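You operate a simulated robot arm through the tools that you are given. There is no shell and no other tool. Be economical: measure what you need, move in short steps, check, and stop when the job is done.

The job below is to be done with a simulated two-armed robot. You get a single attempt, and the scene is never put back.

## Task
Shut the blue drawer. Take the green cartridge and leave it on the top of the fitting bench. Open the cores door, take the green wipe from the top of the fitting bench and leave it on the top shelf of the cores cabinet, then shut the door. Open the wipes drawer, put the pink wipe from the inside of the wipes drawer on the shelf under the check bench and shut the drawer again. Fetch the green brush from the top of the check bench and set it on the top of the pin box. Put the red tray on the top of the packing bench away on the base film deck top. Open the reject lid. Any order will do.

Only the result counts: the job must be done as asked and must still hold three seconds after the hand-in. Knocking over, shifting, dropping, spilling or breaking anything else fails it. A push-on lid holds only when it is set on centred and level and pressed home; a screw cap is set on level and turned clockwise until tight.

## Robot
Two 7-joint arms with two-finger parallel grippers on one trunk, on a base that drives. Base frame: it is fixed to the floor where the robot stands at the start and does not move with it; the origin is under the middle of the robot, x ahead of it, y to its left, z up; the surface under the hand at the start is at about z = 800. Lengths are in mm, angles in degrees, forces in N, time in s.
The left shoulder is at the start at [80, 131, 947], the right one opposite. With the tool pointing down near the work surface each hand reaches from about 400 to 860 mm from the robot's upright axis, wherever it stands, measured 20 degrees to its own side. Places, roughly: base film deck top [-2000, -7800, 800]; blue drawer [700, -100, 800]; cores door [-700, -4100, 1000]; green brush (6x6x8 cm) [-5900, -5500, 900]; green cartridge (2x2x4 cm) [400, -300, 800]; green wipe (11x7x2 cm) [900, -1200, 900]; pink wipe (10x6x3 cm) [-5700, -1500, 700]; red tray (12x10x3 cm) [-5500, -6800, 800]; reject lid [-2000, -1400, 900]; shelf under the check bench [-5700, -5100, 300]; top of the fitting bench [700, -1600, 800]; top of the pin box (16x13 cm) [-2240, -5920, 880]; top shelf of the cores cabinet [-900, -4100, 1200]; wipes drawer [-5700, -1600, 700]. Payload 1.57 kg a hand.
The tool frame of a hand sits at the grasp point between the pads (the TCP): z along the fingers, y along the line on which they close. The tips reach 30 mm beyond it. The gripper opens to 110 mm. The fingers are 24 mm wide and 12 mm thick; the gripper's body (48 by 112 mm) begins 78 mm behind the TCP.
Orientation is that of the tool frame in the base frame, as a unit quaternion [w, x, y, z]. With the fingers straight down and closing along the base's y, the tool's x points along the base's -x, its y along +y and its z along -z.

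## Interface
- The arms move only by the tool step_arm. It takes "left_targets", "right_targets" or both (then of equal length, played together; a hand with none holds still); each is a list of rows, each a list of 7 numbers: the shift along the tool's x, y, z in units of 50 mm (1.0 is 50 mm), then the turn, a rotation vector about the tool's x, y, z in units of 6 degrees (1.0 is 6 degrees), then the opening, from 0 (shut) to 1 (fully open). In form: [[x, y, z, rx, ry, rz, claw], ...]. A call has 1 to 10 rows; each row shifts and turns the commanded pose from where the row before left it, along the tool's axes as they then stand. A call with a number of a shift or a turn outside -1 to 1 is refused whole. A row lasts 0.2 s, in which the tool goes at most 50 mm and 8.6 degrees; a call with a longer step from one row to the next is refused whole, and so is a gripper value outside its range. A pose out of reach is approached as far as the arm can. The call stops where the force on the tool passes 40 N (or 10 N more than at its start, if that is more) or the arm is blocked; 0.2 s more then pass. Each finger travels about 108 mm/s and halts on what it meets, pressing with about 39 N; the grip force reading is that of the motor and also rises with nothing between the fingers. The clock runs only during rows and for 0.2 s after the last one: add rows that do not move to give the fingers time. It gives the time, the measured TCP pose, the force on the tool (base axes), the opening and the grip force at its end, in the units of the frame above (readings bear some noise), with the torque about the TCP (base axes, N m) and any sound that the robot's microphone picked up.
- Cameras (640 x 400 px; columns grow to the right, rows downward): "scene" is now at [-57, -24.8, 1415]; the picture's right is [-0.29, -0.96, 0.00], its down [-0.59, 0.18, -0.79] and it looks along [0.76, -0.23, -0.61] (base axes); focal length 253 px, centre (320, 200). "left" rides on the left gripper at [70, -16, -141] in its tool frame; the picture's right is [0.23, 0.97, 0.00], its down [-0.86, 0.20, -0.48] and it looks along [-0.47, 0.11, 0.88] (tool axes); focal length 222 px, centre (320, 200). "right" rides on the right gripper at [70, 16, -141] in its tool frame; the picture's right is [-0.23, 0.97, 0.00], its down [-0.85, -0.20, -0.48] and it looks along [-0.47, -0.11, 0.88] (tool axes); focal length 222 px, centre (320, 200). There is no depth. A picture from a camera that has moved, and an enlarged one, comes with that camera's place and axes in the base frame and with its lens.
- get_image(camera): a new picture of that camera. It takes no simulated time.
- base_move(legs): drives the robot by 1 to 6 legs, each [ahead, left, turn to the left] in mm, mm and degrees, along the robot's own axes; the way and the turn of a leg run together, so that a leg with both is an arc; at most 1500 mm and 180 degrees a leg. The arms and the cameras ride along, it lands a little off, and it stops where it bumps. It gives what a move gives.
- aim_head(pan, tilt): turns the head with the scene camera to pan (to the left, within 109 degrees either way) and tilt (down, from -29 to 69), counted from straight ahead of the robot. It gives what a move gives.
- inspect(camera, box): a new picture of the part [left, top, right, bottom] of that camera's present view, enlarged. It takes no simulated time.
- finish_job(): hands the job in; it is judged then, once.

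Go step by step. Nothing tells you exact positions but the pictures and the camera data: compare them with the known pose of the tool, close in by small moves and look again before you grip or let go. The budget is 483 turns and 230 pictures, counting those below and the enlarged ones. Unless the task says otherwise, let go and move clear before handing in.

The tools are called after "Request:" by a JSON object that holds its "fn" and its "kwargs". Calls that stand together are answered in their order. step_arm: Moves the arms, as the interface text tells. Its arguments: {"type":"object","properties":{"left_targets":{"type":"array","items":{"type":"array","items":{"type":"number"}}},"right_targets":{"type":"array","items":{"type":"array","items":{"type":"number"}}}},"required":[]} The other tools are called the same way: base_move (legs) drives the base; aim_head (pan, tilt) turns the head that bears the scene camera; get_image (camera) takes a picture; inspect (camera, box) takes an enlarged picture of a part of a camera's view; finish_job () hands the job in.

At the start:

```text
time: 0.0
left_eef_pos: [674.3, 57.6, 1024.4]
left_ee_rot: [0.0, 0.0, 1.0, 0.0]
left_ft_force: [0.6, 0.0, -0.1]
left_ft_torque: [0.01, 0.02, 0.03]
left_grip_width: 110.4
left_grasp_force: 0.2
right_eef_pos: [411.3, -443.6, 1107.7]
right_ee_rot: [0.001, -0.001, 1.0, -0.001]
right_ft_force: [-0.3, -0.1, 0.7]
right_ft_torque: [0.02, 0.0, 0.02]
right_grip_width: 110.0
right_grasp_force: 0.0
robot x, y, heading: [-2.0, 3.0, 0.2]
head pan, tilt: [-16.8, 37.7]
```

scene: 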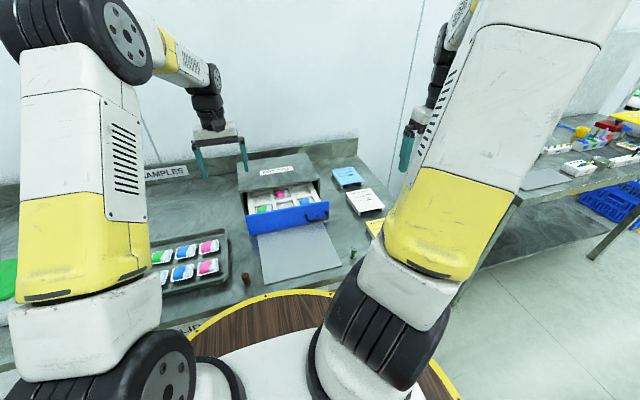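
right: 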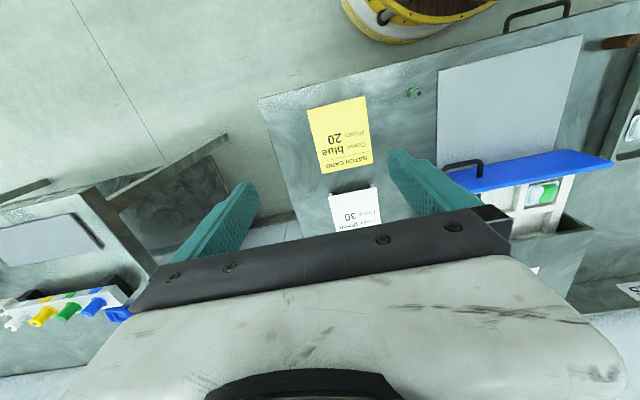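
left: 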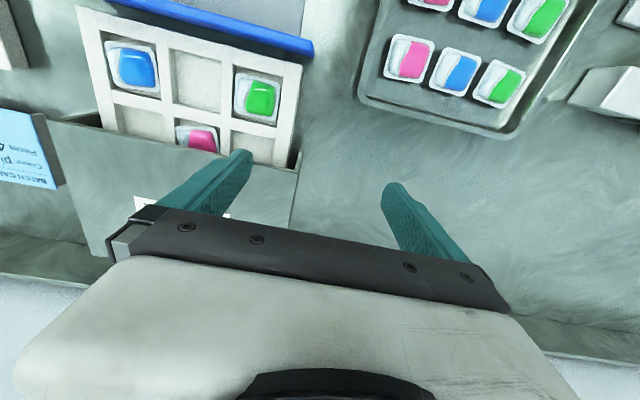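

I see the blue drawer open ahead and the small green cartridge at about (410, -273) in front of it. I'll take closer looks first.

Request:
{"fn": "inspect", "kwargs": {"camera": "scene", "box": [220, 140, 400, 290]}}

Request:
{"fn": "inspect", "kwargs": {"camera": "right", "box": [300, 20, 640, 240]}}

```text
2.67 times, centred on (310, 215) of scene
camera zoom: at [-57.0, -24.8, 1415.0], right [-0.29, -0.96, 0.0], down [-0.59, 0.18, -0.79], along [0.76, -0.23, -0.61], focal length 675 px, centre (347, 160)
```

zoom: 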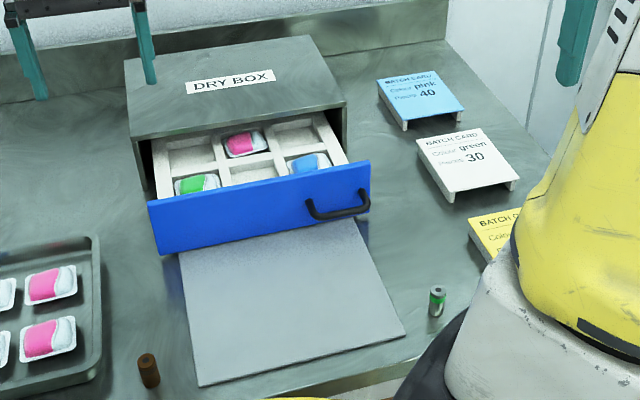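

```text
1.82 times, centred on (470, 130) of right
camera zoom: at [341.5, -428.5, 1250.5], right [0.23, 0.97, 0.0], down [0.85, -0.2, 0.48], along [0.47, -0.11, -0.88], focal length 404 px, centre (47, 327)
```

zoom: 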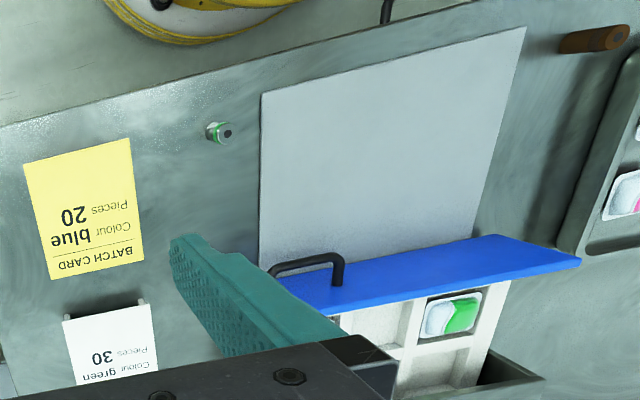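

The drawer front is at about x≈600, y from 26 to -261, and it opens towards me. I'll bring the left hand, shut, in front of it and take the right hand over the cartridge.

Request:
{"fn": "step_arm", "kwargs": {"left_targets": [[1, -0.5, 0, 0, 0, 0, 0], [1, -0.5, 0, 0, 0, 0, 0], [1, -0.5, 0, 0, 0, 0, 0], [0, -0.9, 0, 0, 0, 0, 0], [0, -0.8, 0, 0, 0, 0, 0]], "right_targets": [[0, 0.9, 0, 0, 0, 0, 0.6], [0, 0.9, 0, 0, 0, 0, 0.6], [0.1, 0.9, 0, 0, 0, 0, 0.6], [0, 0.7, 0.9, 0, 0, 0, 0.6], [0, 0, 0.9, 0, 0, 0, 0.6]]}}

Request:
{"fn": "get_image", "kwargs": {"camera": "right"}}

Request:
{"fn": "get_image", "kwargs": {"camera": "left"}}

```text
refused: row 1 steps farther than a row can; nothing moved
```

```text
224 pictures are left
camera right: at [341.5, -428.5, 1250.5], right [0.23, 0.97, 0.0], down [0.85, -0.2, 0.48], along [0.47, -0.11, -0.88], focal length 222 px, centre (320, 200)
```

right: 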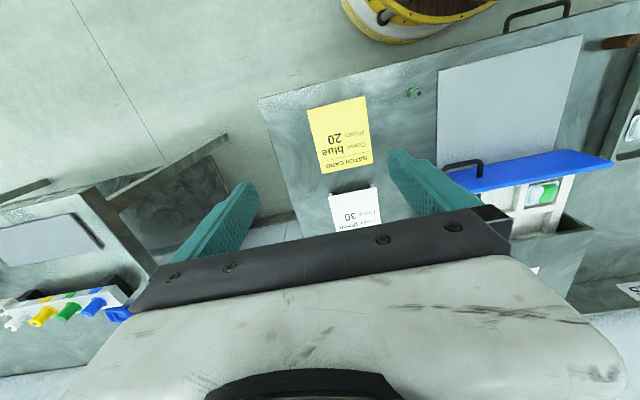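

```text
223 pictures are left
camera left: at [605.5, 41.4, 1167.2], right [-0.23, 0.97, 0.0], down [0.86, 0.2, 0.48], along [0.47, 0.11, -0.88], focal length 222 px, centre (320, 200)
```

left: 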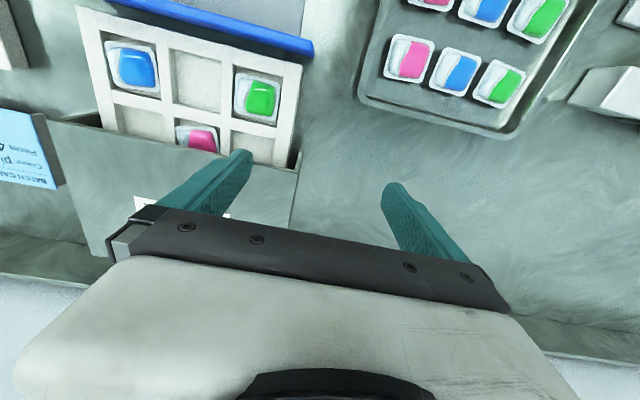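

A row's total shift must stay within 50 mm, so I'll redo it with shorter steps.

Request:
{"fn": "step_arm", "kwargs": {"left_targets": [[0.75, -0.6, 0, 0, 0, 0, 0], [0.75, -0.6, 0, 0, 0, 0, 0], [0.75, -0.6, 0, 0, 0, 0, 0], [0.75, -0.6, 0, 0, 0, 0, 0], [0, -0.9, 0, 0, 0, 0, 0], [0, 0, 0.8, 0, 0, 0, 0]], "right_targets": [[0, 0.9, 0, 0, 0, 0, 0.6], [0, 0.9, 0, 0, 0, 0, 0.6], [0.1, 0.9, 0, 0, 0, 0, 0.6], [0, 0.7, 0.6, 0, 0, 0, 0.6], [0, 0, 0.9, 0, 0, 0, 0.6], [0, 0, 0.9, 0, 0, 0, 0.6]]}}

Request:
{"fn": "get_image", "kwargs": {"camera": "right"}}

Request:
{"fn": "get_image", "kwargs": {"camera": "left"}}

```text
time: 1.4
left_eef_pos: [528.2, -108.7, 983.8]
left_ee_rot: [0.0, 0.0, 1.0, 0.0]
left_ft_force: [-0.5, 0.0, 1.1]
left_ft_torque: [-0.04, -0.06, 0.01]
left_grip_width: 0.2
left_grasp_force: 21.1
right_eef_pos: [403.8, -277.6, 986.2]
right_ee_rot: [0.001, 0.0, 1.0, 0.0]
right_ft_force: [-0.7, -0.4, 0.3]
right_ft_torque: [-0.01, -0.07, 0.02]
right_grip_width: 66.3
right_grasp_force: 0.0
robot x, y, heading: [0.4, -3.1, 0.1]
head pan, tilt: [-16.8, 37.7]
```

```text
222 pictures are left
camera right: at [334.3, -260.9, 1128.1], right [0.23, 0.97, 0.0], down [0.85, -0.2, 0.48], along [0.47, -0.11, -0.88], focal length 222 px, centre (320, 200)
```

right: 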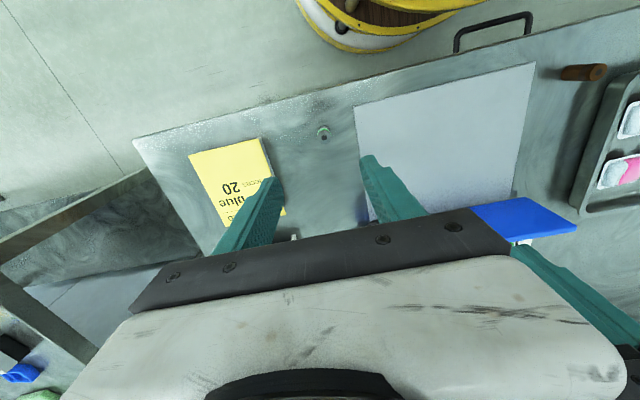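

```text
221 pictures are left
camera left: at [458.0, -124.1, 1127.2], right [-0.23, 0.97, 0.0], down [0.85, 0.2, 0.48], along [0.47, 0.11, -0.88], focal length 222 px, centre (320, 200)
```

left: 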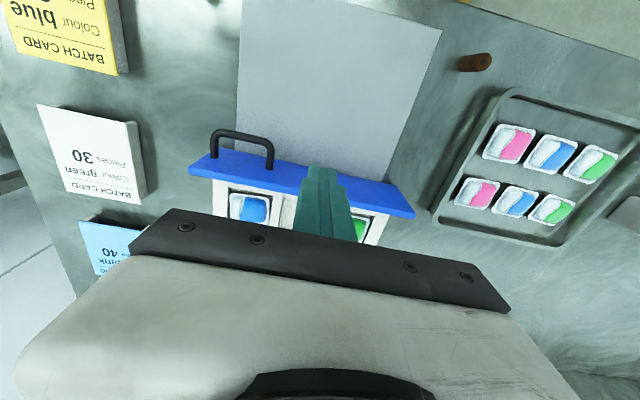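

Triangulation puts the drawer front at x≈577 with its top at z≈888, and the cartridge at (397, -271). I'll lower both hands and close the right one on the cartridge.

Request:
{"fn": "step_arm", "kwargs": {"left_targets": [[0.3, 0, 0.5, 0, 0, 0, 0], [0, 0, 0.7, 0, 0, 0, 0], [0, 0, 0.6, 0, 0, 0, 0], [0, 0, 0.55, 0, 0, 0, 0]], "right_targets": [[0.14, 0.13, 0.7, 0, 0, 0, 0.6], [0, 0, 0.8, 0, 0, 0, 0.6], [0, 0, 0.8, 0, 0, 0, 0.6], [0, 0, 0.1, 0, 0, 0, 0.6]]}}

Request:
{"fn": "get_image", "kwargs": {"camera": "right"}}

Request:
{"fn": "get_image", "kwargs": {"camera": "left"}}

```text
time: 2.4
left_eef_pos: [510.4, -107.9, 868.0]
left_ee_rot: [-0.001, 0.0, 1.0, 0.0]
left_ft_force: [-0.3, 0.4, -0.5]
left_ft_torque: [0.02, -0.01, 0.01]
left_grip_width: 0.3
left_grasp_force: 20.7
right_eef_pos: [399.1, -269.4, 867.1]
right_ee_rot: [0.001, 0.001, 1.0, 0.0]
right_ft_force: [-0.5, 0.7, -0.1]
right_ft_torque: [0.0, -0.05, 0.0]
right_grip_width: 66.0
right_grasp_force: 0.0
robot x, y, heading: [0.3, -2.3, -0.1]
head pan, tilt: [-16.8, 37.7]
```

```text
220 pictures are left
camera right: at [329.0, -252.8, 1010.1], right [0.23, 0.97, 0.0], down [0.85, -0.2, 0.48], along [0.47, -0.11, -0.88], focal length 222 px, centre (320, 200)
```

right: 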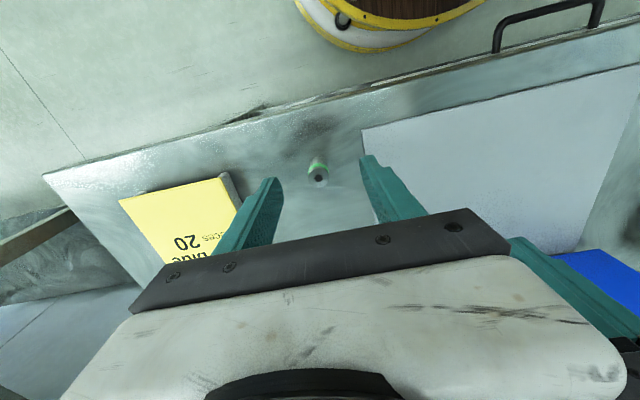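

```text
219 pictures are left
camera left: at [440.7, -123.6, 1010.6], right [-0.23, 0.97, 0.0], down [0.85, 0.2, 0.48], along [0.47, 0.11, -0.88], focal length 222 px, centre (320, 200)
```

left: 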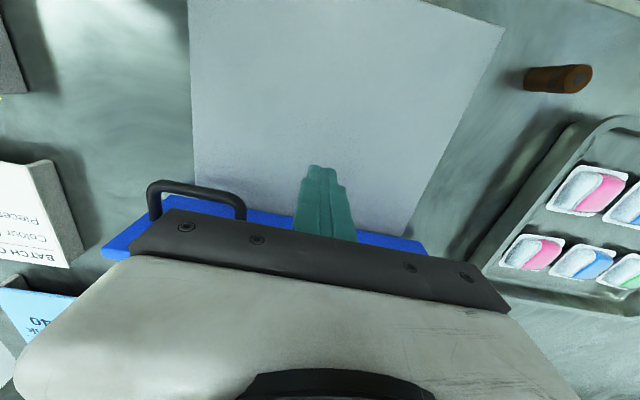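

Cartridge is centred between the right fingers; I'll lower and grip it.

Request:
{"fn": "step_arm", "kwargs": {"right_targets": [[0.0, -0.04, 0.6, 0, 0, 0, 0.6], [0, 0, 0, 0, 0, 0, 0.1], [0, 0, 0, 0, 0, 0, 0.1], [0, 0, 0, 0, 0, 0, 0.1]]}}

Request:
{"fn": "step_arm", "kwargs": {"left_targets": [[-0.5, 0, 0, 0, 0, 0, 0], [-0.5, 0, 0, 0, 0, 0, 0], [-0.4, 0, 0, 0, 0, 0, 0], [-0.4, 0, 0, 0, 0, 0, 0], [-0.4, 0, 0, 0, 0, 0, 0], [-0.4, 0, 0, 0, 0, 0, 0], [-0.4, 0, 0, 0, 0, 0, 0]]}}

Request:
{"fn": "get_image", "kwargs": {"camera": "right"}}

Request:
{"fn": "get_image", "kwargs": {"camera": "scene"}}

```text
time: 3.4
left_eef_pos: [510.1, -108.1, 868.4]
left_ee_rot: [0.0, 0.0, 1.0, 0.001]
left_ft_force: [-0.6, -0.8, -1.0]
left_ft_torque: [-0.02, -0.03, 0.0]
left_grip_width: 0.0
left_grasp_force: 21.9
right_eef_pos: [400.2, -271.1, 840.2]
right_ee_rot: [0.0, 0.0, 1.0, 0.0]
right_ft_force: [0.0, -0.2, -1.2]
right_ft_torque: [-0.02, -0.02, -0.03]
right_grip_width: 16.1
right_grasp_force: 31.2
robot x, y, heading: [0.8, 1.7, 0.1]
head pan, tilt: [-16.8, 37.7]
```

```text
time: 5.0
left_eef_pos: [657.8, -107.7, 867.9]
left_ee_rot: [0.0, 0.0, 1.0, 0.0]
left_ft_force: [-0.4, 0.4, 0.0]
left_ft_torque: [0.0, 0.01, 0.0]
left_grip_width: 0.0
left_grasp_force: 21.6
right_eef_pos: [401.3, -271.2, 840.6]
right_ee_rot: [0.001, 0.0, 1.0, 0.0]
right_ft_force: [-0.3, -0.5, 0.0]
right_ft_torque: [0.0, 0.0, -0.01]
right_grip_width: 16.2
right_grasp_force: 31.5
robot x, y, heading: [1.3, 2.6, 0.1]
head pan, tilt: [-16.8, 37.7]
```

```text
218 pictures are left
camera right: at [329.5, -254.5, 982.0], right [0.23, 0.97, 0.0], down [0.85, -0.2, 0.48], along [0.47, -0.11, -0.88], focal length 222 px, centre (320, 200)
```

right: 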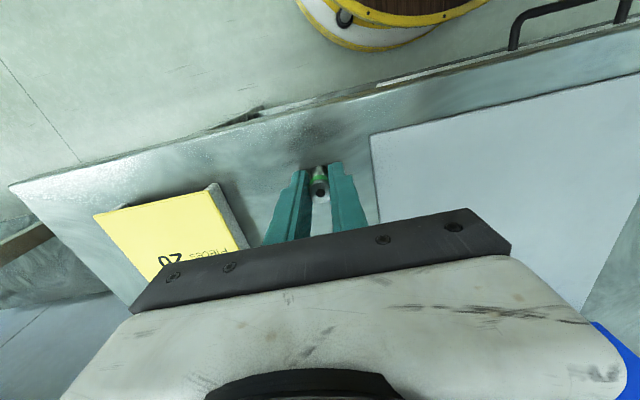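

```text
217 pictures are left
camera scene: at [-57.1, -24.9, 1415.0], right [-0.29, -0.96, 0.0], down [-0.59, 0.18, -0.79], along [0.76, -0.23, -0.61], focal length 253 px, centre (320, 200)
```

scene: 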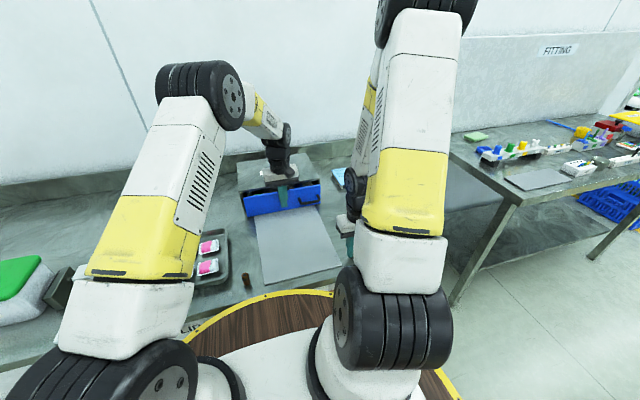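

The cartridge is gripped and the drawer is sliding. I'll keep pushing until it stops, and lift the right hand.

Request:
{"fn": "step_arm", "kwargs": {"left_targets": [[-0.3, 0, 0, 0, 0, 0, 0], [-0.3, 0, 0, 0, 0, 0, 0], [-0.25, 0, 0, 0, 0, 0, 0], [-0.25, 0, 0, 0, 0, 0, 0], [-0.2, 0, 0, 0, 0, 0, 0], [-0.2, 0, 0, 0, 0, 0, 0], [-0.2, 0, 0, 0, 0, 0, 0], [-0.2, 0, 0, 0, 0, 0, 0]]}}

Request:
{"fn": "step_arm", "kwargs": {"right_targets": [[0, 0, -0.4, 0, 0, 0, 0.1], [0, 0, -0.8, 0, 0, 0, 0.1], [0, 0, -0.9, 0, 0, 0, 0.1], [0, 0, -0.9, 0, 0, 0, 0.1], [0, 0, -0.9, 0, 0, 0, 0.1]]}}

Request:
{"fn": "get_image", "kwargs": {"camera": "scene"}}

```text
time: 5.8
left_eef_pos: [691.2, -106.0, 867.8]
left_ee_rot: [-0.01, 0.0, 1.0, 0.003]
left_ft_force: [-13.7, 1.8, 5.0]
left_ft_torque: [-0.07, -0.4, 0.15]
left_grip_width: 0.0
left_grasp_force: 21.7
right_eef_pos: [397.6, -270.6, 840.4]
right_ee_rot: [0.0, 0.0, 1.0, 0.0]
right_ft_force: [-0.8, -0.3, -0.5]
right_ft_torque: [-0.01, 0.0, 0.03]
right_grip_width: 16.5
right_grasp_force: 32.1
robot x, y, heading: [4.5, -1.6, 0.0]
head pan, tilt: [-16.8, 37.7]
stopped in row 4 (left hand): the force on the tool passed its limit at 54 N (the readings are from after the stop); the commanded pose is now the measured one
```

```text
time: 7.0
left_eef_pos: [692.4, -108.1, 865.9]
left_ee_rot: [-0.01, 0.0, 1.0, 0.001]
left_ft_force: [-26.3, 1.5, 3.0]
left_ft_torque: [-0.07, -0.69, 0.21]
left_grip_width: 0.0
left_grasp_force: 21.4
right_eef_pos: [397.9, -272.7, 1038.8]
right_ee_rot: [0.0, 0.0, 1.0, 0.001]
right_ft_force: [0.3, -0.6, -0.5]
right_ft_torque: [0.0, 0.02, -0.01]
right_grip_width: 16.4
right_grasp_force: 31.4
robot x, y, heading: [-0.2, 0.3, -0.1]
head pan, tilt: [-16.8, 37.7]
```

```text
216 pictures are left
camera scene: at [-58.2, -24.8, 1414.9], right [-0.29, -0.96, 0.0], down [-0.58, 0.18, -0.79], along [0.76, -0.23, -0.61], focal length 253 px, centre (320, 200)
```

scene: 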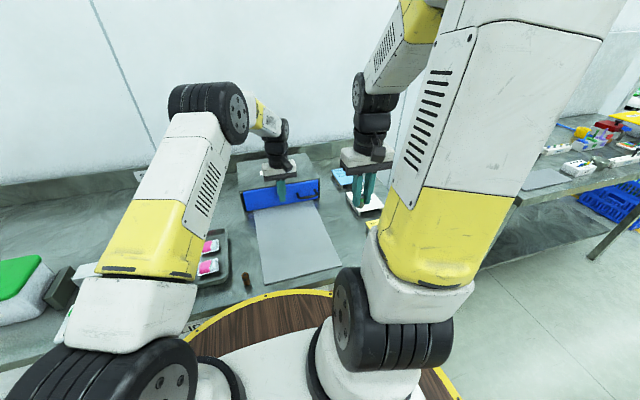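

The push ended against a stop at about x=704. I'll back the left hand off and inspect the drawer.

Request:
{"fn": "step_arm", "kwargs": {"left_targets": [[0.8, 0, 0, 0, 0, 0, 0], [0.8, 0, 0, 0, 0, 0, 0], [0.8, 0, 0, 0, 0, 0, 0], [0.2, 0.2, -0.9, 0, 0, 0, 0], [0, 0.3, -0.9, 0, 0, 0, 0], [0, 0.3, -0.9, 0, 0, 0, 0], [0, 0.3, -0.9, 0, 0, 0, 0]]}}

Request:
{"fn": "inspect", "kwargs": {"camera": "scene", "box": [220, 140, 400, 250]}}

```text
time: 8.6
left_eef_pos: [566.0, -50.6, 1051.5]
left_ee_rot: [-0.009, 0.0, 1.0, 0.002]
left_ft_force: [0.7, 0.2, -0.8]
left_ft_torque: [0.03, 0.01, 0.0]
left_grip_width: 0.0
left_grasp_force: 21.2
right_eef_pos: [399.5, -273.6, 1036.6]
right_ee_rot: [-0.001, 0.0, 1.0, 0.0]
right_ft_force: [-1.4, -0.5, 0.0]
right_ft_torque: [0.03, 0.02, 0.03]
right_grip_width: 16.0
right_grasp_force: 31.3
robot x, y, heading: [-1.6, 0.2, -0.0]
head pan, tilt: [-16.8, 37.7]
```

```text
3.56 times, centred on (310, 195) of scene
camera zoom: at [-57.1, -25.0, 1415.0], right [-0.29, -0.96, 0.0], down [-0.59, 0.18, -0.79], along [0.76, -0.23, -0.61], focal length 900 px, centre (356, 218)
```

zoom: 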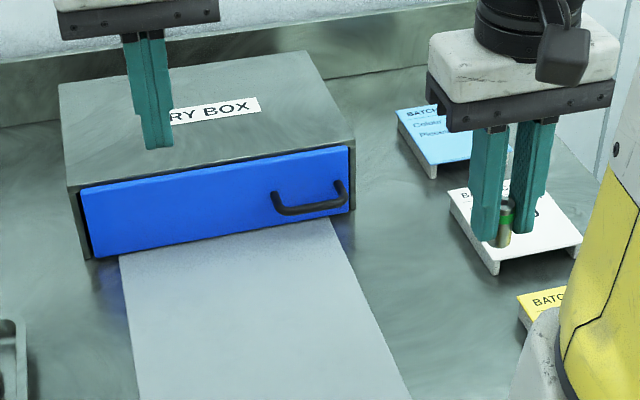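

The drawer is shut. Now I'll look to the right at the fitting bench before driving.

Request:
{"fn": "aim_head", "kwargs": {"pan": -60, "tilt": 30}}

Request:
{"fn": "get_image", "kwargs": {"camera": "scene"}}

```text
time: 9.7
left_eef_pos: [567.1, -49.2, 1050.7]
left_ee_rot: [-0.007, 0.0, 1.0, 0.001]
left_ft_force: [0.9, -0.5, 0.5]
left_ft_torque: [-0.01, -0.02, 0.03]
left_grip_width: 0.1
left_grasp_force: 21.6
right_eef_pos: [398.4, -273.0, 1037.3]
right_ee_rot: [0.0, 0.001, 1.0, 0.0]
right_ft_force: [0.0, -0.3, -1.0]
right_ft_torque: [0.0, -0.03, 0.01]
right_grip_width: 16.2
right_grasp_force: 31.6
robot x, y, heading: [-0.8, 4.0, -0.3]
head pan, tilt: [-60.0, 30.0]
```

```text
214 pictures are left
camera scene: at [-94.8, -78.0, 1426.9], right [-0.87, -0.5, 0.0], down [-0.25, 0.43, -0.87], along [0.43, -0.75, -0.5], focal length 253 px, centre (320, 200)
```

scene: 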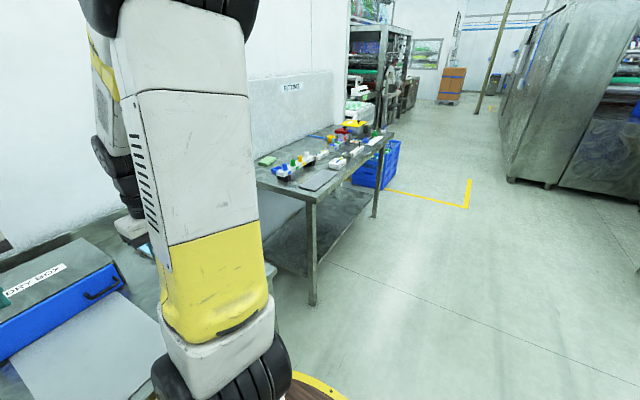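

The fitting bench runs from about y=-970 to -2250 with its front edge near x≈430 and a top around z≈845. I'll drive sideways to it.

Request:
{"fn": "base_move", "kwargs": {"legs": [[0, -1250, 0]]}}

Request:
{"fn": "aim_head", "kwargs": {"pan": 0, "tilt": 40}}

Request:
{"fn": "get_image", "kwargs": {"camera": "scene"}}

Request:
{"fn": "get_image", "kwargs": {"camera": "left"}}

```text
time: 16.3
left_eef_pos: [586.4, -1338.8, 1049.8]
left_ee_rot: [-0.008, -0.013, 1.0, 0.002]
left_ft_force: [-0.3, -1.2, 0.2]
left_ft_torque: [-0.03, -0.01, -0.01]
left_grip_width: 0.1
left_grasp_force: 21.4
right_eef_pos: [424.7, -1565.9, 1038.2]
right_ee_rot: [0.0, -0.013, 1.0, 0.001]
right_ft_force: [0.4, -0.3, -0.2]
right_ft_torque: [0.02, 0.01, -0.01]
right_grip_width: 16.3
right_grasp_force: 32.0
robot x, y, heading: [15.1, -1305.0, 1.6]
head pan, tilt: [-60.0, 30.0]
```

```text
time: 17.6
left_eef_pos: [586.3, -1338.6, 1050.0]
left_ee_rot: [-0.008, -0.013, 1.0, 0.002]
left_ft_force: [1.0, -0.3, -0.2]
left_ft_torque: [-0.04, -0.01, -0.02]
left_grip_width: 0.0
left_grasp_force: 21.2
right_eef_pos: [424.0, -1565.9, 1038.1]
right_ee_rot: [0.0, -0.014, 1.0, 0.001]
right_ft_force: [-0.2, -0.6, 0.1]
right_ft_torque: [-0.02, 0.0, 0.01]
right_grip_width: 16.5
right_grasp_force: 31.6
robot x, y, heading: [14.9, -1305.8, 1.5]
head pan, tilt: [0.0, 40.0]
```

```text
213 pictures are left
camera scene: at [-37.4, -1304.9, 1411.6], right [0.03, -1.0, 0.0], down [-0.64, -0.02, -0.77], along [0.77, 0.02, -0.64], focal length 253 px, centre (320, 200)
```

scene: 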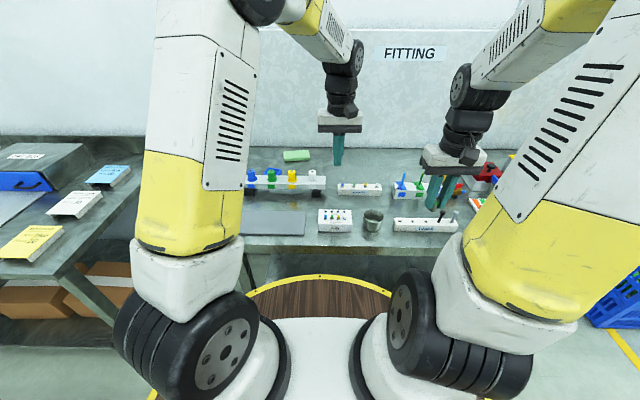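

```text
212 pictures are left
camera left: at [518.9, -1357.2, 1194.3], right [-0.25, 0.97, 0.01], down [0.86, 0.22, 0.47], along [0.45, 0.12, -0.89], focal length 222 px, centre (320, 200)
```

left: 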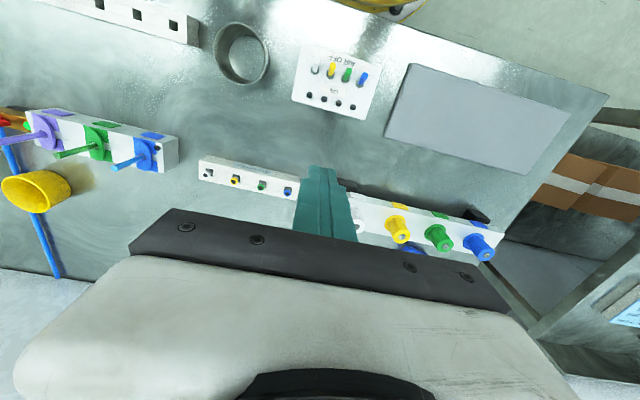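

The wipe is near (920, -1181, 860). Before going closer I need to see how near the base is to the bench.

Request:
{"fn": "aim_head", "kwargs": {"pan": 0, "tilt": 69}}

Request:
{"fn": "get_image", "kwargs": {"camera": "scene"}}

Request:
{"fn": "get_image", "kwargs": {"camera": "right"}}

```text
time: 18.5
left_eef_pos: [585.9, -1338.9, 1049.5]
left_ee_rot: [-0.008, -0.013, 1.0, 0.002]
left_ft_force: [0.4, 0.7, 0.0]
left_ft_torque: [-0.01, -0.01, 0.01]
left_grip_width: 0.0
left_grasp_force: 21.3
right_eef_pos: [424.8, -1566.3, 1037.3]
right_ee_rot: [0.0, -0.013, 1.0, 0.0]
right_ft_force: [-0.3, 0.2, -0.4]
right_ft_torque: [0.01, 0.0, -0.02]
right_grip_width: 16.3
right_grasp_force: 31.9
robot x, y, heading: [16.6, -1301.9, 1.3]
head pan, tilt: [0.0, 68.8]
```

```text
211 pictures are left
camera scene: at [-66.5, -1305.6, 1375.5], right [0.03, -1.0, 0.0], down [-0.93, -0.02, -0.36], along [0.36, 0.01, -0.93], focal length 253 px, centre (320, 200)
```

scene: 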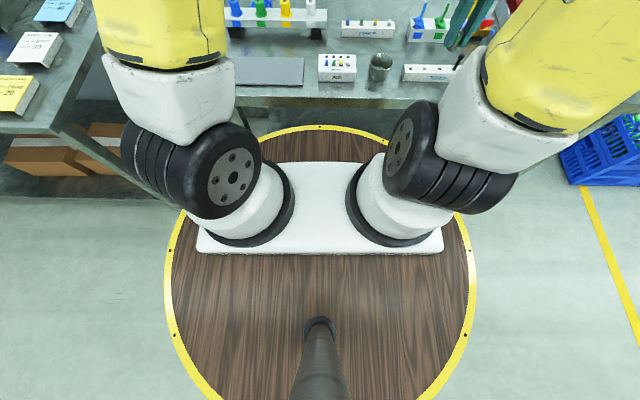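

```text
210 pictures are left
camera right: at [353.4, -1551.0, 1179.3], right [0.2, 0.98, 0.0], down [0.86, -0.18, 0.48], along [0.47, -0.1, -0.88], focal length 222 px, centre (320, 200)
```

right: 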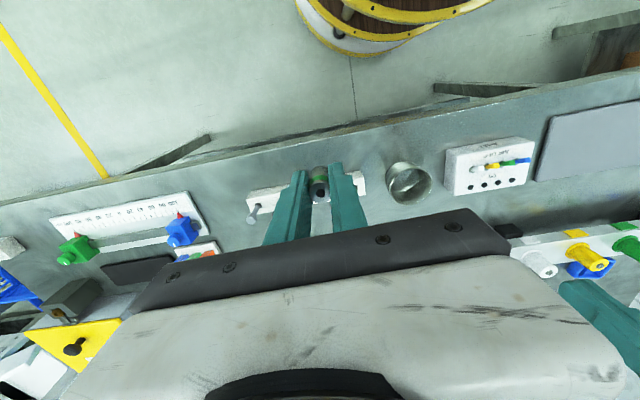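

I see a free spot on the bench between the cup, the card and the "1/4" strip, at about (605, -1420). I'll clear the left hand leftwards and bring the cartridge over that spot.

Request:
{"fn": "step_arm", "kwargs": {"left_targets": [[0, 0.95, 0, 0, 0, 0, 0], [0, 0.95, 0, 0, 0, 0, 0], [0, 0.95, 0, 0, 0, 0, 0], [0, 0, 0, 0, 0, 0, 0.7], [0, 0, 0, 0, 0, 0, 0.7], [0, 0, 0, 0, 0, 0, 0.7]], "right_targets": [[0, 0, 0, 0, 0, 0, 0.1], [-0.74, 0.56, 0, 0, 0, 0, 0.1], [-0.74, 0.56, 0, 0, 0, 0, 0.1], [-0.74, 0.56, 0, 0, 0, 0, 0.1], [-0.74, 0.56, 0, 0, 0, 0, 0.1], [-0.74, 0.56, 0, 0, 0, 0, 0.1]]}}

Request:
{"fn": "get_image", "kwargs": {"camera": "right"}}

Request:
{"fn": "get_image", "kwargs": {"camera": "left"}}

```text
time: 19.9
left_eef_pos: [584.9, -1193.4, 1050.3]
left_ee_rot: [-0.008, -0.013, 1.0, 0.003]
left_ft_force: [-0.4, -0.8, -0.3]
left_ft_torque: [0.0, -0.02, 0.01]
left_grip_width: 77.0
left_grasp_force: 0.0
right_eef_pos: [605.5, -1421.6, 1039.4]
right_ee_rot: [0.001, -0.012, 1.0, 0.0]
right_ft_force: [0.4, -0.4, -0.3]
right_ft_torque: [0.03, -0.03, 0.02]
right_grip_width: 16.3
right_grasp_force: 31.4
robot x, y, heading: [13.9, -1301.0, 1.4]
head pan, tilt: [0.0, 68.8]
```

```text
209 pictures are left
camera right: at [534.7, -1406.7, 1180.5], right [0.2, 0.98, 0.0], down [0.86, -0.18, 0.48], along [0.47, -0.1, -0.88], focal length 222 px, centre (320, 200)
```

right: 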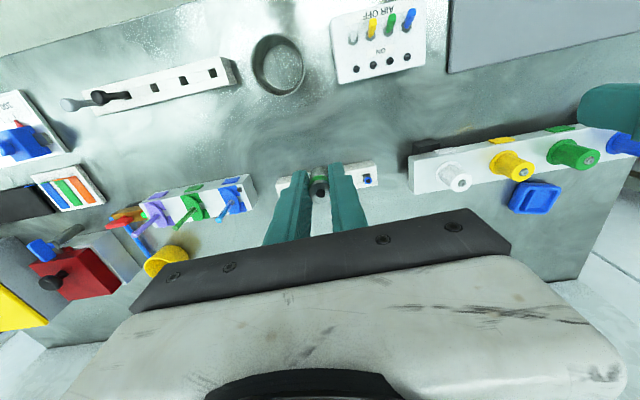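

```text
208 pictures are left
camera left: at [517.3, -1212.2, 1195.1], right [-0.25, 0.97, 0.01], down [0.86, 0.22, 0.47], along [0.45, 0.12, -0.88], focal length 222 px, centre (320, 200)
```

left: 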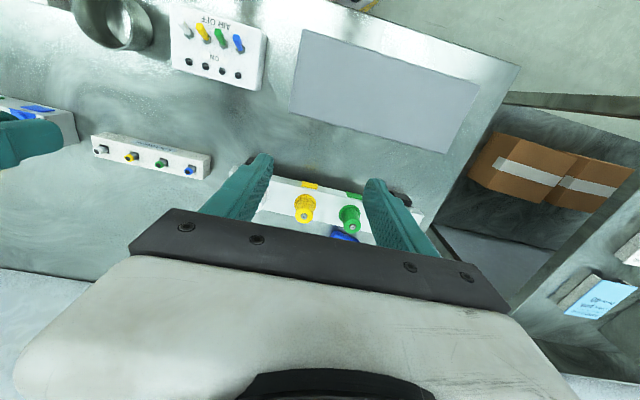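

The spot below the right hand is free. I'll descend and then feel for the bench.

Request:
{"fn": "step_arm", "kwargs": {"right_targets": [[0.1, 0, 0.9, 0, 0, 0, 0.1], [0, 0, 0.9, 0, 0, 0, 0.1], [0, 0, 0.7, 0, 0, 0, 0.1]]}}

Request:
{"fn": "get_image", "kwargs": {"camera": "right"}}

```text
time: 20.7
left_eef_pos: [583.3, -1192.4, 1051.7]
left_ee_rot: [-0.009, -0.014, 1.0, 0.001]
left_ft_force: [-0.6, 0.6, -0.7]
left_ft_torque: [-0.01, -0.02, -0.03]
left_grip_width: 77.1
left_grasp_force: 0.1
right_eef_pos: [598.3, -1423.5, 911.1]
right_ee_rot: [0.0, -0.013, 1.0, 0.0]
right_ft_force: [-0.3, -0.9, 0.1]
right_ft_torque: [-0.02, -0.03, 0.04]
right_grip_width: 16.4
right_grasp_force: 31.7
robot x, y, heading: [18.6, -1306.1, 1.4]
head pan, tilt: [0.0, 68.8]
```

```text
207 pictures are left
camera right: at [527.2, -1408.7, 1053.3], right [0.2, 0.98, 0.0], down [0.86, -0.18, 0.48], along [0.47, -0.1, -0.88], focal length 222 px, centre (320, 200)
```

right: 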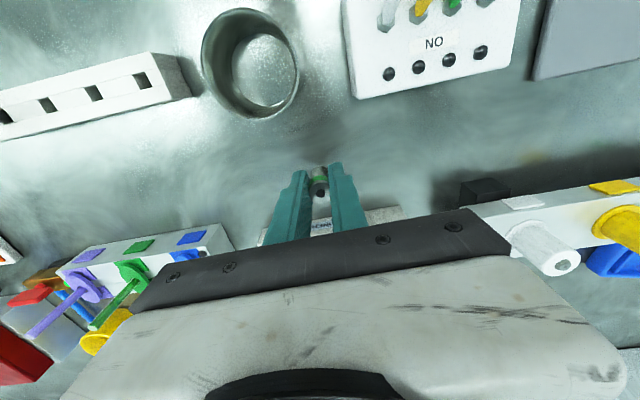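

Clear all round; I'll lower slowly until there is light contact.

Request:
{"fn": "step_arm", "kwargs": {"right_targets": [[0, 0, 0.2, 0, 0, 0, 0.1], [0, 0, 0.12, 0, 0, 0, 0.1], [0, 0, 0.1, 0, 0, 0, 0.1], [0, 0, 0, 0, 0, 0, 0.1]]}}

Request:
{"fn": "inspect", "kwargs": {"camera": "right", "box": [260, 130, 400, 230]}}

```text
time: 21.7
left_eef_pos: [584.6, -1192.5, 1051.1]
left_ee_rot: [-0.008, -0.013, 1.0, 0.001]
left_ft_force: [0.4, -0.6, 0.5]
left_ft_torque: [-0.03, 0.01, 0.0]
left_grip_width: 76.9
left_grasp_force: 0.0
right_eef_pos: [600.1, -1422.0, 891.4]
right_ee_rot: [0.0, -0.013, 1.0, 0.0]
right_ft_force: [-0.1, -0.2, -1.1]
right_ft_torque: [0.03, 0.02, 0.02]
right_grip_width: 16.2
right_grasp_force: 30.8
robot x, y, heading: [19.4, -1308.2, 1.5]
head pan, tilt: [0.0, 68.8]
```

```text
4.00 times, centred on (330, 180) of right
camera zoom: at [529.3, -1407.4, 1033.7], right [0.2, 0.98, 0.0], down [0.86, -0.18, 0.48], along [0.47, -0.1, -0.88], focal length 888 px, centre (280, 280)
```

zoom: 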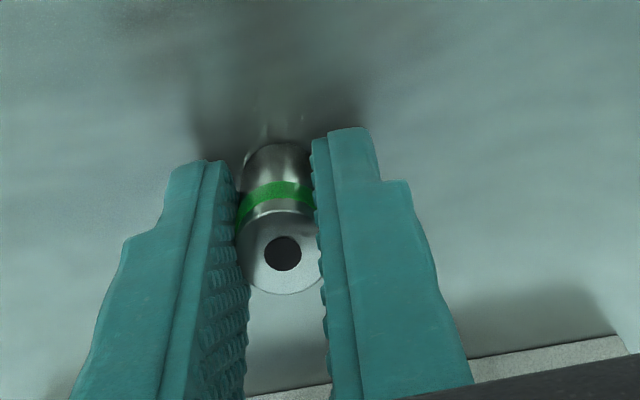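

Request:
{"fn": "step_arm", "kwargs": {"right_targets": [[0, 0, 0.08, 0, 0, 0, 0.1], [0, 0, 0.06, 0, 0, 0, 0.1], [0, 0, 0.05, 0, 0, 0, 0.1], [0, 0, 0, 0, 0, 0, 0.1]]}}

```text
time: 22.7
left_eef_pos: [584.6, -1194.1, 1051.7]
left_ee_rot: [-0.008, -0.014, 1.0, 0.001]
left_ft_force: [0.1, 0.3, 0.7]
left_ft_torque: [0.02, 0.03, 0.01]
left_grip_width: 77.0
left_grasp_force: 0.0
right_eef_pos: [599.6, -1422.3, 883.3]
right_ee_rot: [0.002, -0.014, 1.0, 0.0]
right_ft_force: [3.6, 0.4, 22.2]
right_ft_torque: [0.04, -0.17, 0.01]
right_grip_width: 16.1
right_grasp_force: 31.7
robot x, y, heading: [17.0, -1300.3, 1.5]
head pan, tilt: [0.0, 68.8]
```

In contact (22 N up). Ease up a hair and release.

Request:
{"fn": "step_arm", "kwargs": {"right_targets": [[0, 0, -0.03, 0, 0, 0, 0.1], [0, 0, 0, 0, 0, 0, 0.35], [0, 0, 0, 0, 0, 0, 0.4], [0, 0, 0, 0, 0, 0, 0.4], [0, 0, -0.5, 0, 0, 0, 0.4], [0, 0, -0.9, 0, 0, 0, 0.4], [0, 0, -0.9, 0, 0, 0, 0.4], [0, 0, -0.9, 0, 0, 0, 0.4]]}}

Request:
{"fn": "get_image", "kwargs": {"camera": "right"}}

```text
time: 24.5
left_eef_pos: [584.8, -1194.6, 1050.1]
left_ee_rot: [-0.008, -0.013, 1.0, 0.001]
left_ft_force: [0.3, -0.1, 0.2]
left_ft_torque: [0.02, 0.01, 0.0]
left_grip_width: 76.8
left_grasp_force: 0.1
right_eef_pos: [598.7, -1421.1, 1041.5]
right_ee_rot: [0.0, -0.013, 1.0, 0.0]
right_ft_force: [0.5, 0.4, 0.7]
right_ft_torque: [0.01, 0.03, 0.0]
right_grip_width: 44.0
right_grasp_force: 0.0
robot x, y, heading: [19.1, -1302.9, 1.4]
head pan, tilt: [0.0, 68.8]
```

```text
205 pictures are left
camera right: at [529.3, -1406.1, 1184.0], right [0.2, 0.98, 0.0], down [0.86, -0.18, 0.48], along [0.47, -0.1, -0.88], focal length 222 px, centre (320, 200)
```

right: 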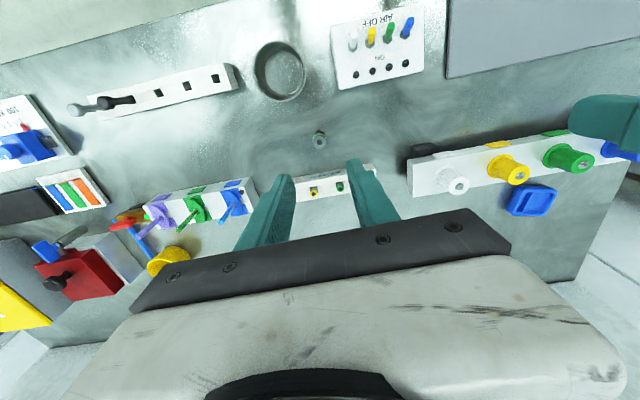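

The cartridge stands. Now I drive ahead a little and look for the wipe.

Request:
{"fn": "base_move", "kwargs": {"legs": [[70, -20, -1.4]]}}

Request:
{"fn": "step_arm", "kwargs": {"left_targets": [[-0.9, 0, 0, 0, 0, 0, 1], [-0.9, 0, 0, 0, 0, 0, 1], [-0.9, 0, 0, 0, 0, 0, 1]], "right_targets": [[0.9, 0, 0, 0, 0, 0, 0.4], [0.9, -0.3, 0, 0, 0, 0, 0.4], [0.9, -0.3, 0, 0, 0, 0, 0.4]]}}

Request:
{"fn": "aim_head", "kwargs": {"pan": 0, "tilt": 35}}

Request:
{"fn": "get_image", "kwargs": {"camera": "left"}}

Request:
{"fn": "get_image", "kwargs": {"camera": "scene"}}

```text
time: 25.5
left_eef_pos: [657.5, -1224.7, 1050.2]
left_ee_rot: [-0.008, -0.002, 1.0, 0.002]
left_ft_force: [0.7, -0.9, -0.2]
left_ft_torque: [-0.01, 0.0, -0.01]
left_grip_width: 77.2
left_grasp_force: 0.1
right_eef_pos: [668.0, -1452.9, 1041.1]
right_ee_rot: [0.0, -0.002, 1.0, 0.0]
right_ft_force: [-0.1, -1.2, 0.0]
right_ft_torque: [-0.01, -0.01, -0.02]
right_grip_width: 44.0
right_grasp_force: 0.1
robot x, y, heading: [87.8, -1324.0, 0.4]
head pan, tilt: [0.0, 68.8]
```

```text
time: 26.3
left_eef_pos: [792.1, -1225.8, 1049.6]
left_ee_rot: [-0.007, -0.001, 1.0, 0.002]
left_ft_force: [0.2, 0.2, -1.0]
left_ft_torque: [-0.04, -0.04, -0.02]
left_grip_width: 109.9
left_grasp_force: 0.1
right_eef_pos: [533.8, -1481.2, 1043.5]
right_ee_rot: [0.001, -0.002, 1.0, 0.0]
right_ft_force: [0.7, 0.0, 0.4]
right_ft_torque: [-0.03, 0.03, 0.01]
right_grip_width: 44.0
right_grasp_force: 0.1
robot x, y, heading: [87.9, -1322.6, 0.2]
head pan, tilt: [0.0, 68.8]
```

```text
time: 27.3
left_eef_pos: [792.1, -1226.6, 1050.1]
left_ee_rot: [-0.008, -0.002, 1.0, 0.002]
left_ft_force: [-0.4, -0.5, -0.9]
left_ft_torque: [0.03, 0.0, 0.03]
left_grip_width: 110.0
left_grasp_force: 0.0
right_eef_pos: [533.5, -1481.5, 1043.8]
right_ee_rot: [0.0, -0.002, 1.0, 0.0]
right_ft_force: [0.4, -0.3, -0.3]
right_ft_torque: [0.02, 0.0, 0.02]
right_grip_width: 44.2
right_grasp_force: 0.0
robot x, y, heading: [87.6, -1320.7, 0.2]
head pan, tilt: [0.0, 35.0]
```

```text
204 pictures are left
camera left: at [725.0, -1244.1, 1193.4], right [-0.23, 0.97, 0.01], down [0.86, 0.2, 0.47], along [0.45, 0.11, -0.89], focal length 222 px, centre (320, 200)
```

left: 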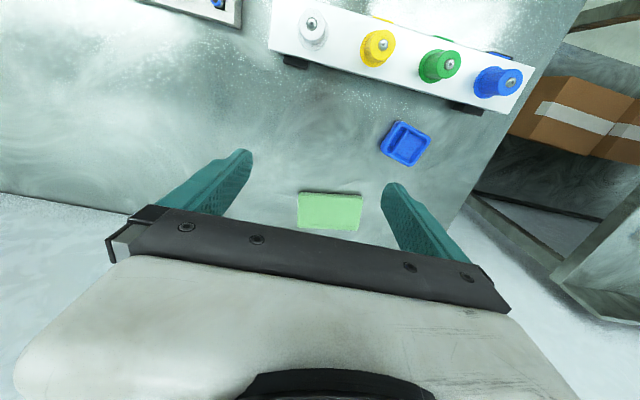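

```text
203 pictures are left
camera scene: at [36.3, -1321.9, 1419.0], right [0.0, -1.0, 0.0], down [-0.57, 0.0, -0.82], along [0.82, 0.0, -0.57], focal length 253 px, centre (320, 200)
```

scene: 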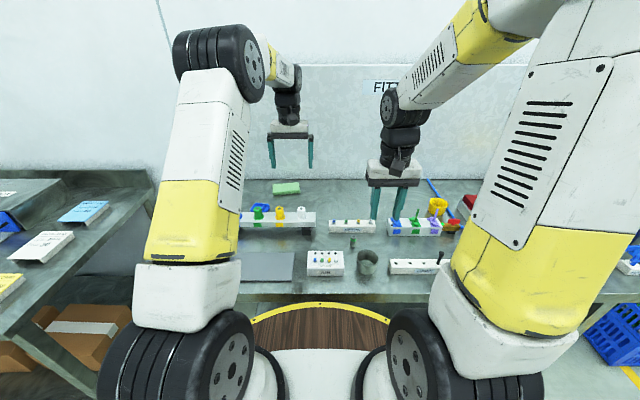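

I have the wipe at (909, -1183), its long side turned about 13° from y. Before choosing the grasp I'll look back towards the cores cabinet.

Request:
{"fn": "aim_head", "kwargs": {"pan": -105, "tilt": 10}}

Request:
{"fn": "get_image", "kwargs": {"camera": "scene"}}

```text
time: 29.1
left_eef_pos: [792.2, -1227.0, 1048.9]
left_ee_rot: [-0.008, -0.002, 1.0, 0.001]
left_ft_force: [0.7, 0.7, -0.1]
left_ft_torque: [-0.01, 0.03, 0.0]
left_grip_width: 110.0
left_grasp_force: 0.1
right_eef_pos: [533.1, -1482.7, 1042.7]
right_ee_rot: [0.0, -0.001, 1.0, 0.0]
right_ft_force: [0.5, -1.1, -0.2]
right_ft_torque: [0.0, 0.01, -0.02]
right_grip_width: 44.1
right_grasp_force: 0.1
robot x, y, heading: [89.6, -1324.6, 0.4]
head pan, tilt: [-105.0, 10.0]
```

```text
202 pictures are left
camera scene: at [-75.4, -1412.1, 1459.3], right [-0.97, 0.25, 0.0], down [0.04, 0.17, -0.98], along [-0.25, -0.95, -0.17], focal length 253 px, centre (320, 200)
```

scene: 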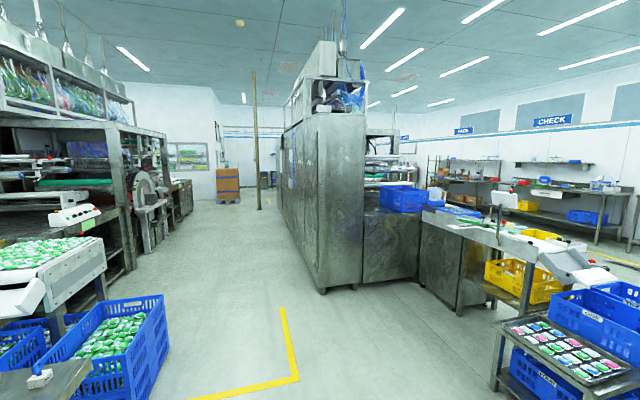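

Request:
{"fn": "inspect", "kwargs": {"camera": "scene", "box": [250, 60, 450, 300]}}

```text
1.67 times, centred on (350, 180) of scene
camera zoom: at [-75.4, -1412.1, 1459.3], right [-0.97, 0.25, 0.0], down [0.04, 0.17, -0.98], along [-0.25, -0.95, -0.17], focal length 422 px, centre (270, 233)
```

zoom: 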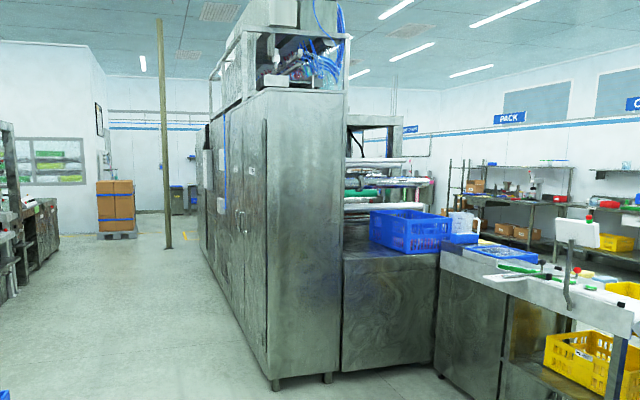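

The cabinet is a tall cupboard facing +x, so I want to hold the wipe by its 7 cm width with a tilted hand that can later reach into a shelf. I'll yaw the left tool by 77° and tilt it.

Request:
{"fn": "step_arm", "kwargs": {"left_targets": [[0, 0, 0, 0, 0, 1, 1], [0, 0, 0, 0, 0, 1, 1], [0, 0, 0, 0, 0, 1, 1], [0, 0, 0, 0, 0, 1, 1], [0, 0, 0, 0, 0, 1, 1], [0, 0, 0, 0, 0, 1, 1], [0, 0, 0, 0, 0, 1, 1], [0, 0, 0, 0, 0, 1, 1], [0, 0, 0, 0, 0, 1, 1], [0, 0, 0, 0, 0, 1, 1]]}}

Request:
{"fn": "step_arm", "kwargs": {"left_targets": [[0, 0, 0, 0, 0, 1, 1], [0, 0, 0, 0, 0, 1, 1], [0, 0, 0, 0, 0, 0.8, 1], [0, 0, 0, 0, -1, 0, 1], [0, 0, 0, 0, -1, 0, 1], [0, 0, 0, 0, -1, 0, 1], [0, 0, 0, 0, -1, 0, 1], [0, 0, 0, 0, -1, 0, 1], [0, 0, 0, 0, -1, 0, 1], [0, 0, 0, 0, -0.6, 0, 1]]}}

Request:
{"fn": "get_image", "kwargs": {"camera": "left"}}

```text
time: 31.3
left_eef_pos: [791.7, -1224.7, 1050.4]
left_ee_rot: [-0.007, 0.499, 0.866, -0.003]
left_ft_force: [-0.3, -0.3, 0.2]
left_ft_torque: [0.01, -0.01, -0.01]
left_grip_width: 110.0
left_grasp_force: 0.1
right_eef_pos: [533.9, -1481.8, 1042.7]
right_ee_rot: [-0.001, -0.001, 1.0, -0.001]
right_ft_force: [-0.3, -0.7, 0.6]
right_ft_torque: [-0.03, 0.03, 0.0]
right_grip_width: 44.1
right_grasp_force: 0.1
robot x, y, heading: [85.5, -1319.7, 0.2]
head pan, tilt: [-105.0, 10.0]
```

```text
time: 33.5
left_eef_pos: [792.1, -1223.5, 1048.5]
left_ee_rot: [0.258, 0.583, 0.74, -0.215]
left_ft_force: [0.4, 0.5, 0.2]
left_ft_torque: [0.0, 0.02, 0.03]
left_grip_width: 110.1
left_grasp_force: 0.1
right_eef_pos: [532.8, -1481.5, 1042.9]
right_ee_rot: [0.001, -0.002, 1.0, 0.0]
right_ft_force: [-0.5, 0.0, -0.6]
right_ft_torque: [0.04, 0.0, 0.04]
right_grip_width: 44.1
right_grasp_force: 0.1
robot x, y, heading: [87.7, -1321.7, 0.2]
head pan, tilt: [-105.0, 10.0]
```

```text
200 pictures are left
camera left: at [744.6, -1088.3, 1115.7], right [0.9, 0.4, -0.16], down [0.29, -0.3, 0.91], along [0.31, -0.87, -0.39], focal length 222 px, centre (320, 200)
```

left: 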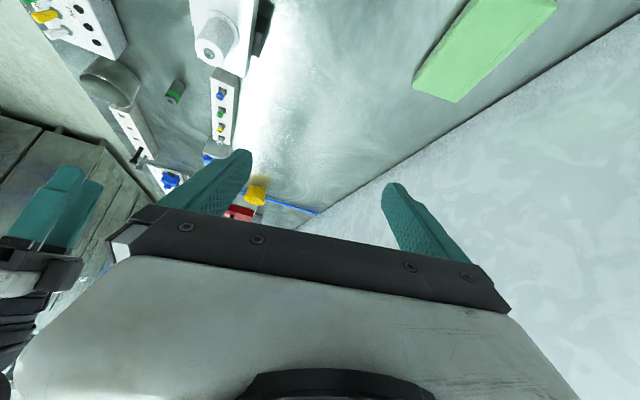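

The tilted pose is reachable. I'll bring the left hand above the wipe.

Request:
{"fn": "step_arm", "kwargs": {"left_targets": [[0.389, 0.644, 0.242, 0, 0, 0, 1], [0.389, 0.644, 0.242, 0, 0, 0, 1], [0.389, 0.644, 0.242, 0, 0, 0, 1], [0.389, 0.644, 0.242, 0, 0, 0, 1]]}}

Request:
{"fn": "aim_head", "kwargs": {"pan": 10, "tilt": 28}}

Request:
{"fn": "get_image", "kwargs": {"camera": "left"}}

Request:
{"fn": "inspect", "kwargs": {"camera": "scene", "box": [200, 90, 480, 265]}}

```text
time: 34.5
left_eef_pos: [908.9, -1166.4, 959.9]
left_ee_rot: [0.259, 0.582, 0.741, -0.213]
left_ft_force: [-0.1, 0.2, 0.9]
left_ft_torque: [0.01, -0.01, 0.01]
left_grip_width: 110.2
left_grasp_force: 0.0
right_eef_pos: [532.2, -1482.9, 1043.5]
right_ee_rot: [-0.001, -0.002, 1.0, 0.0]
right_ft_force: [0.2, -0.6, -0.1]
right_ft_torque: [0.01, -0.06, -0.01]
right_grip_width: 44.1
right_grasp_force: 0.1
robot x, y, heading: [85.7, -1322.2, 0.3]
head pan, tilt: [-105.0, 10.0]
```

```text
time: 36.5
left_eef_pos: [910.6, -1165.6, 960.5]
left_ee_rot: [0.259, 0.582, 0.741, -0.214]
left_ft_force: [-0.2, -0.1, -0.5]
left_ft_torque: [-0.01, -0.01, -0.01]
left_grip_width: 110.0
left_grasp_force: 0.1
right_eef_pos: [533.0, -1482.9, 1042.4]
right_ee_rot: [0.0, -0.002, 1.0, 0.0]
right_ft_force: [-0.1, 0.5, -0.2]
right_ft_torque: [0.0, 0.0, 0.0]
right_grip_width: 44.4
right_grasp_force: 0.1
robot x, y, heading: [90.4, -1325.9, -0.0]
head pan, tilt: [10.0, 28.0]
```

```text
199 pictures are left
camera left: at [862.2, -1030.5, 1027.4], right [0.9, 0.4, -0.16], down [0.29, -0.3, 0.91], along [0.31, -0.87, -0.39], focal length 222 px, centre (320, 200)
```

left: 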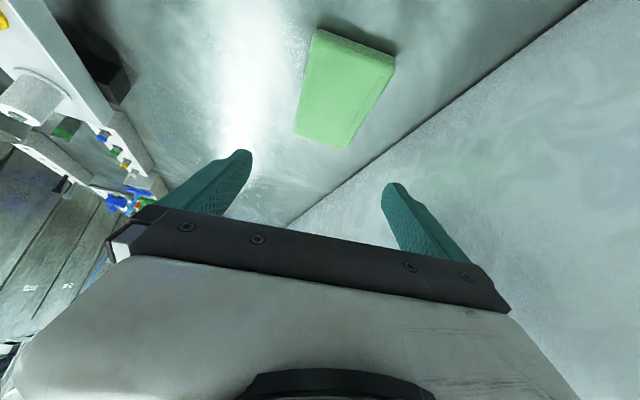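

```text
2.29 times, centred on (340, 178) of scene
camera zoom: at [38.1, -1306.1, 1430.1], right [0.18, -0.98, 0.0], down [-0.46, -0.08, -0.88], along [0.87, 0.16, -0.47], focal length 579 px, centre (274, 251)
```

zoom: 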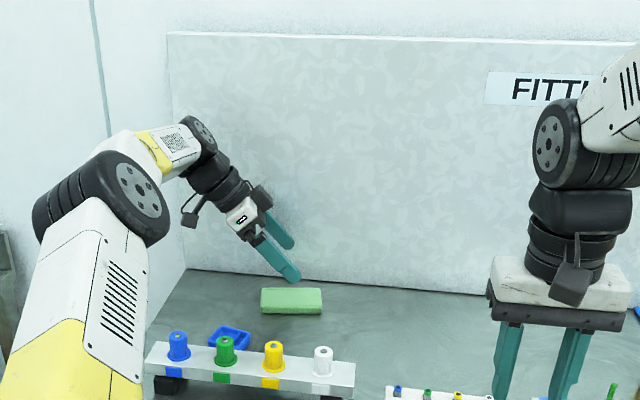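

The wipe's centre is (912, -1177) and the fingers straddle it well. I'll lower and close.

Request:
{"fn": "step_arm", "kwargs": {"left_targets": [[0.5, 0.017, 0.5, 0, 0, 0, 1], [0.4, 0.017, 0.4, 0, 0, 0, 1], [0.2, 0, 0.2, 0, 0, 0, 1]]}}

Request:
{"fn": "get_image", "kwargs": {"camera": "left"}}

```text
time: 37.3
left_eef_pos: [910.0, -1158.4, 881.8]
left_ee_rot: [0.26, 0.581, 0.741, -0.214]
left_ft_force: [0.1, 0.4, -1.1]
left_ft_torque: [0.03, 0.0, -0.04]
left_grip_width: 110.1
left_grasp_force: 0.0
right_eef_pos: [533.9, -1483.1, 1042.9]
right_ee_rot: [0.0, -0.002, 1.0, 0.0]
right_ft_force: [0.2, 0.4, -0.8]
right_ft_torque: [0.01, 0.0, 0.01]
right_grip_width: 44.0
right_grasp_force: 0.1
robot x, y, heading: [89.4, -1322.0, 0.2]
head pan, tilt: [10.0, 28.0]
```

```text
197 pictures are left
camera left: at [862.1, -1022.4, 949.5], right [0.9, 0.4, -0.16], down [0.29, -0.3, 0.91], along [0.31, -0.87, -0.39], focal length 222 px, centre (320, 200)
```

left: 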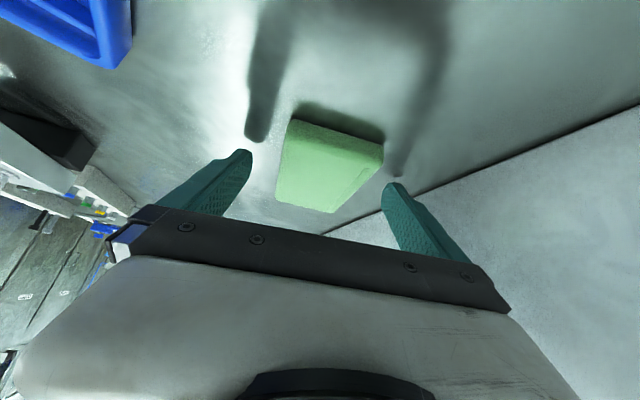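

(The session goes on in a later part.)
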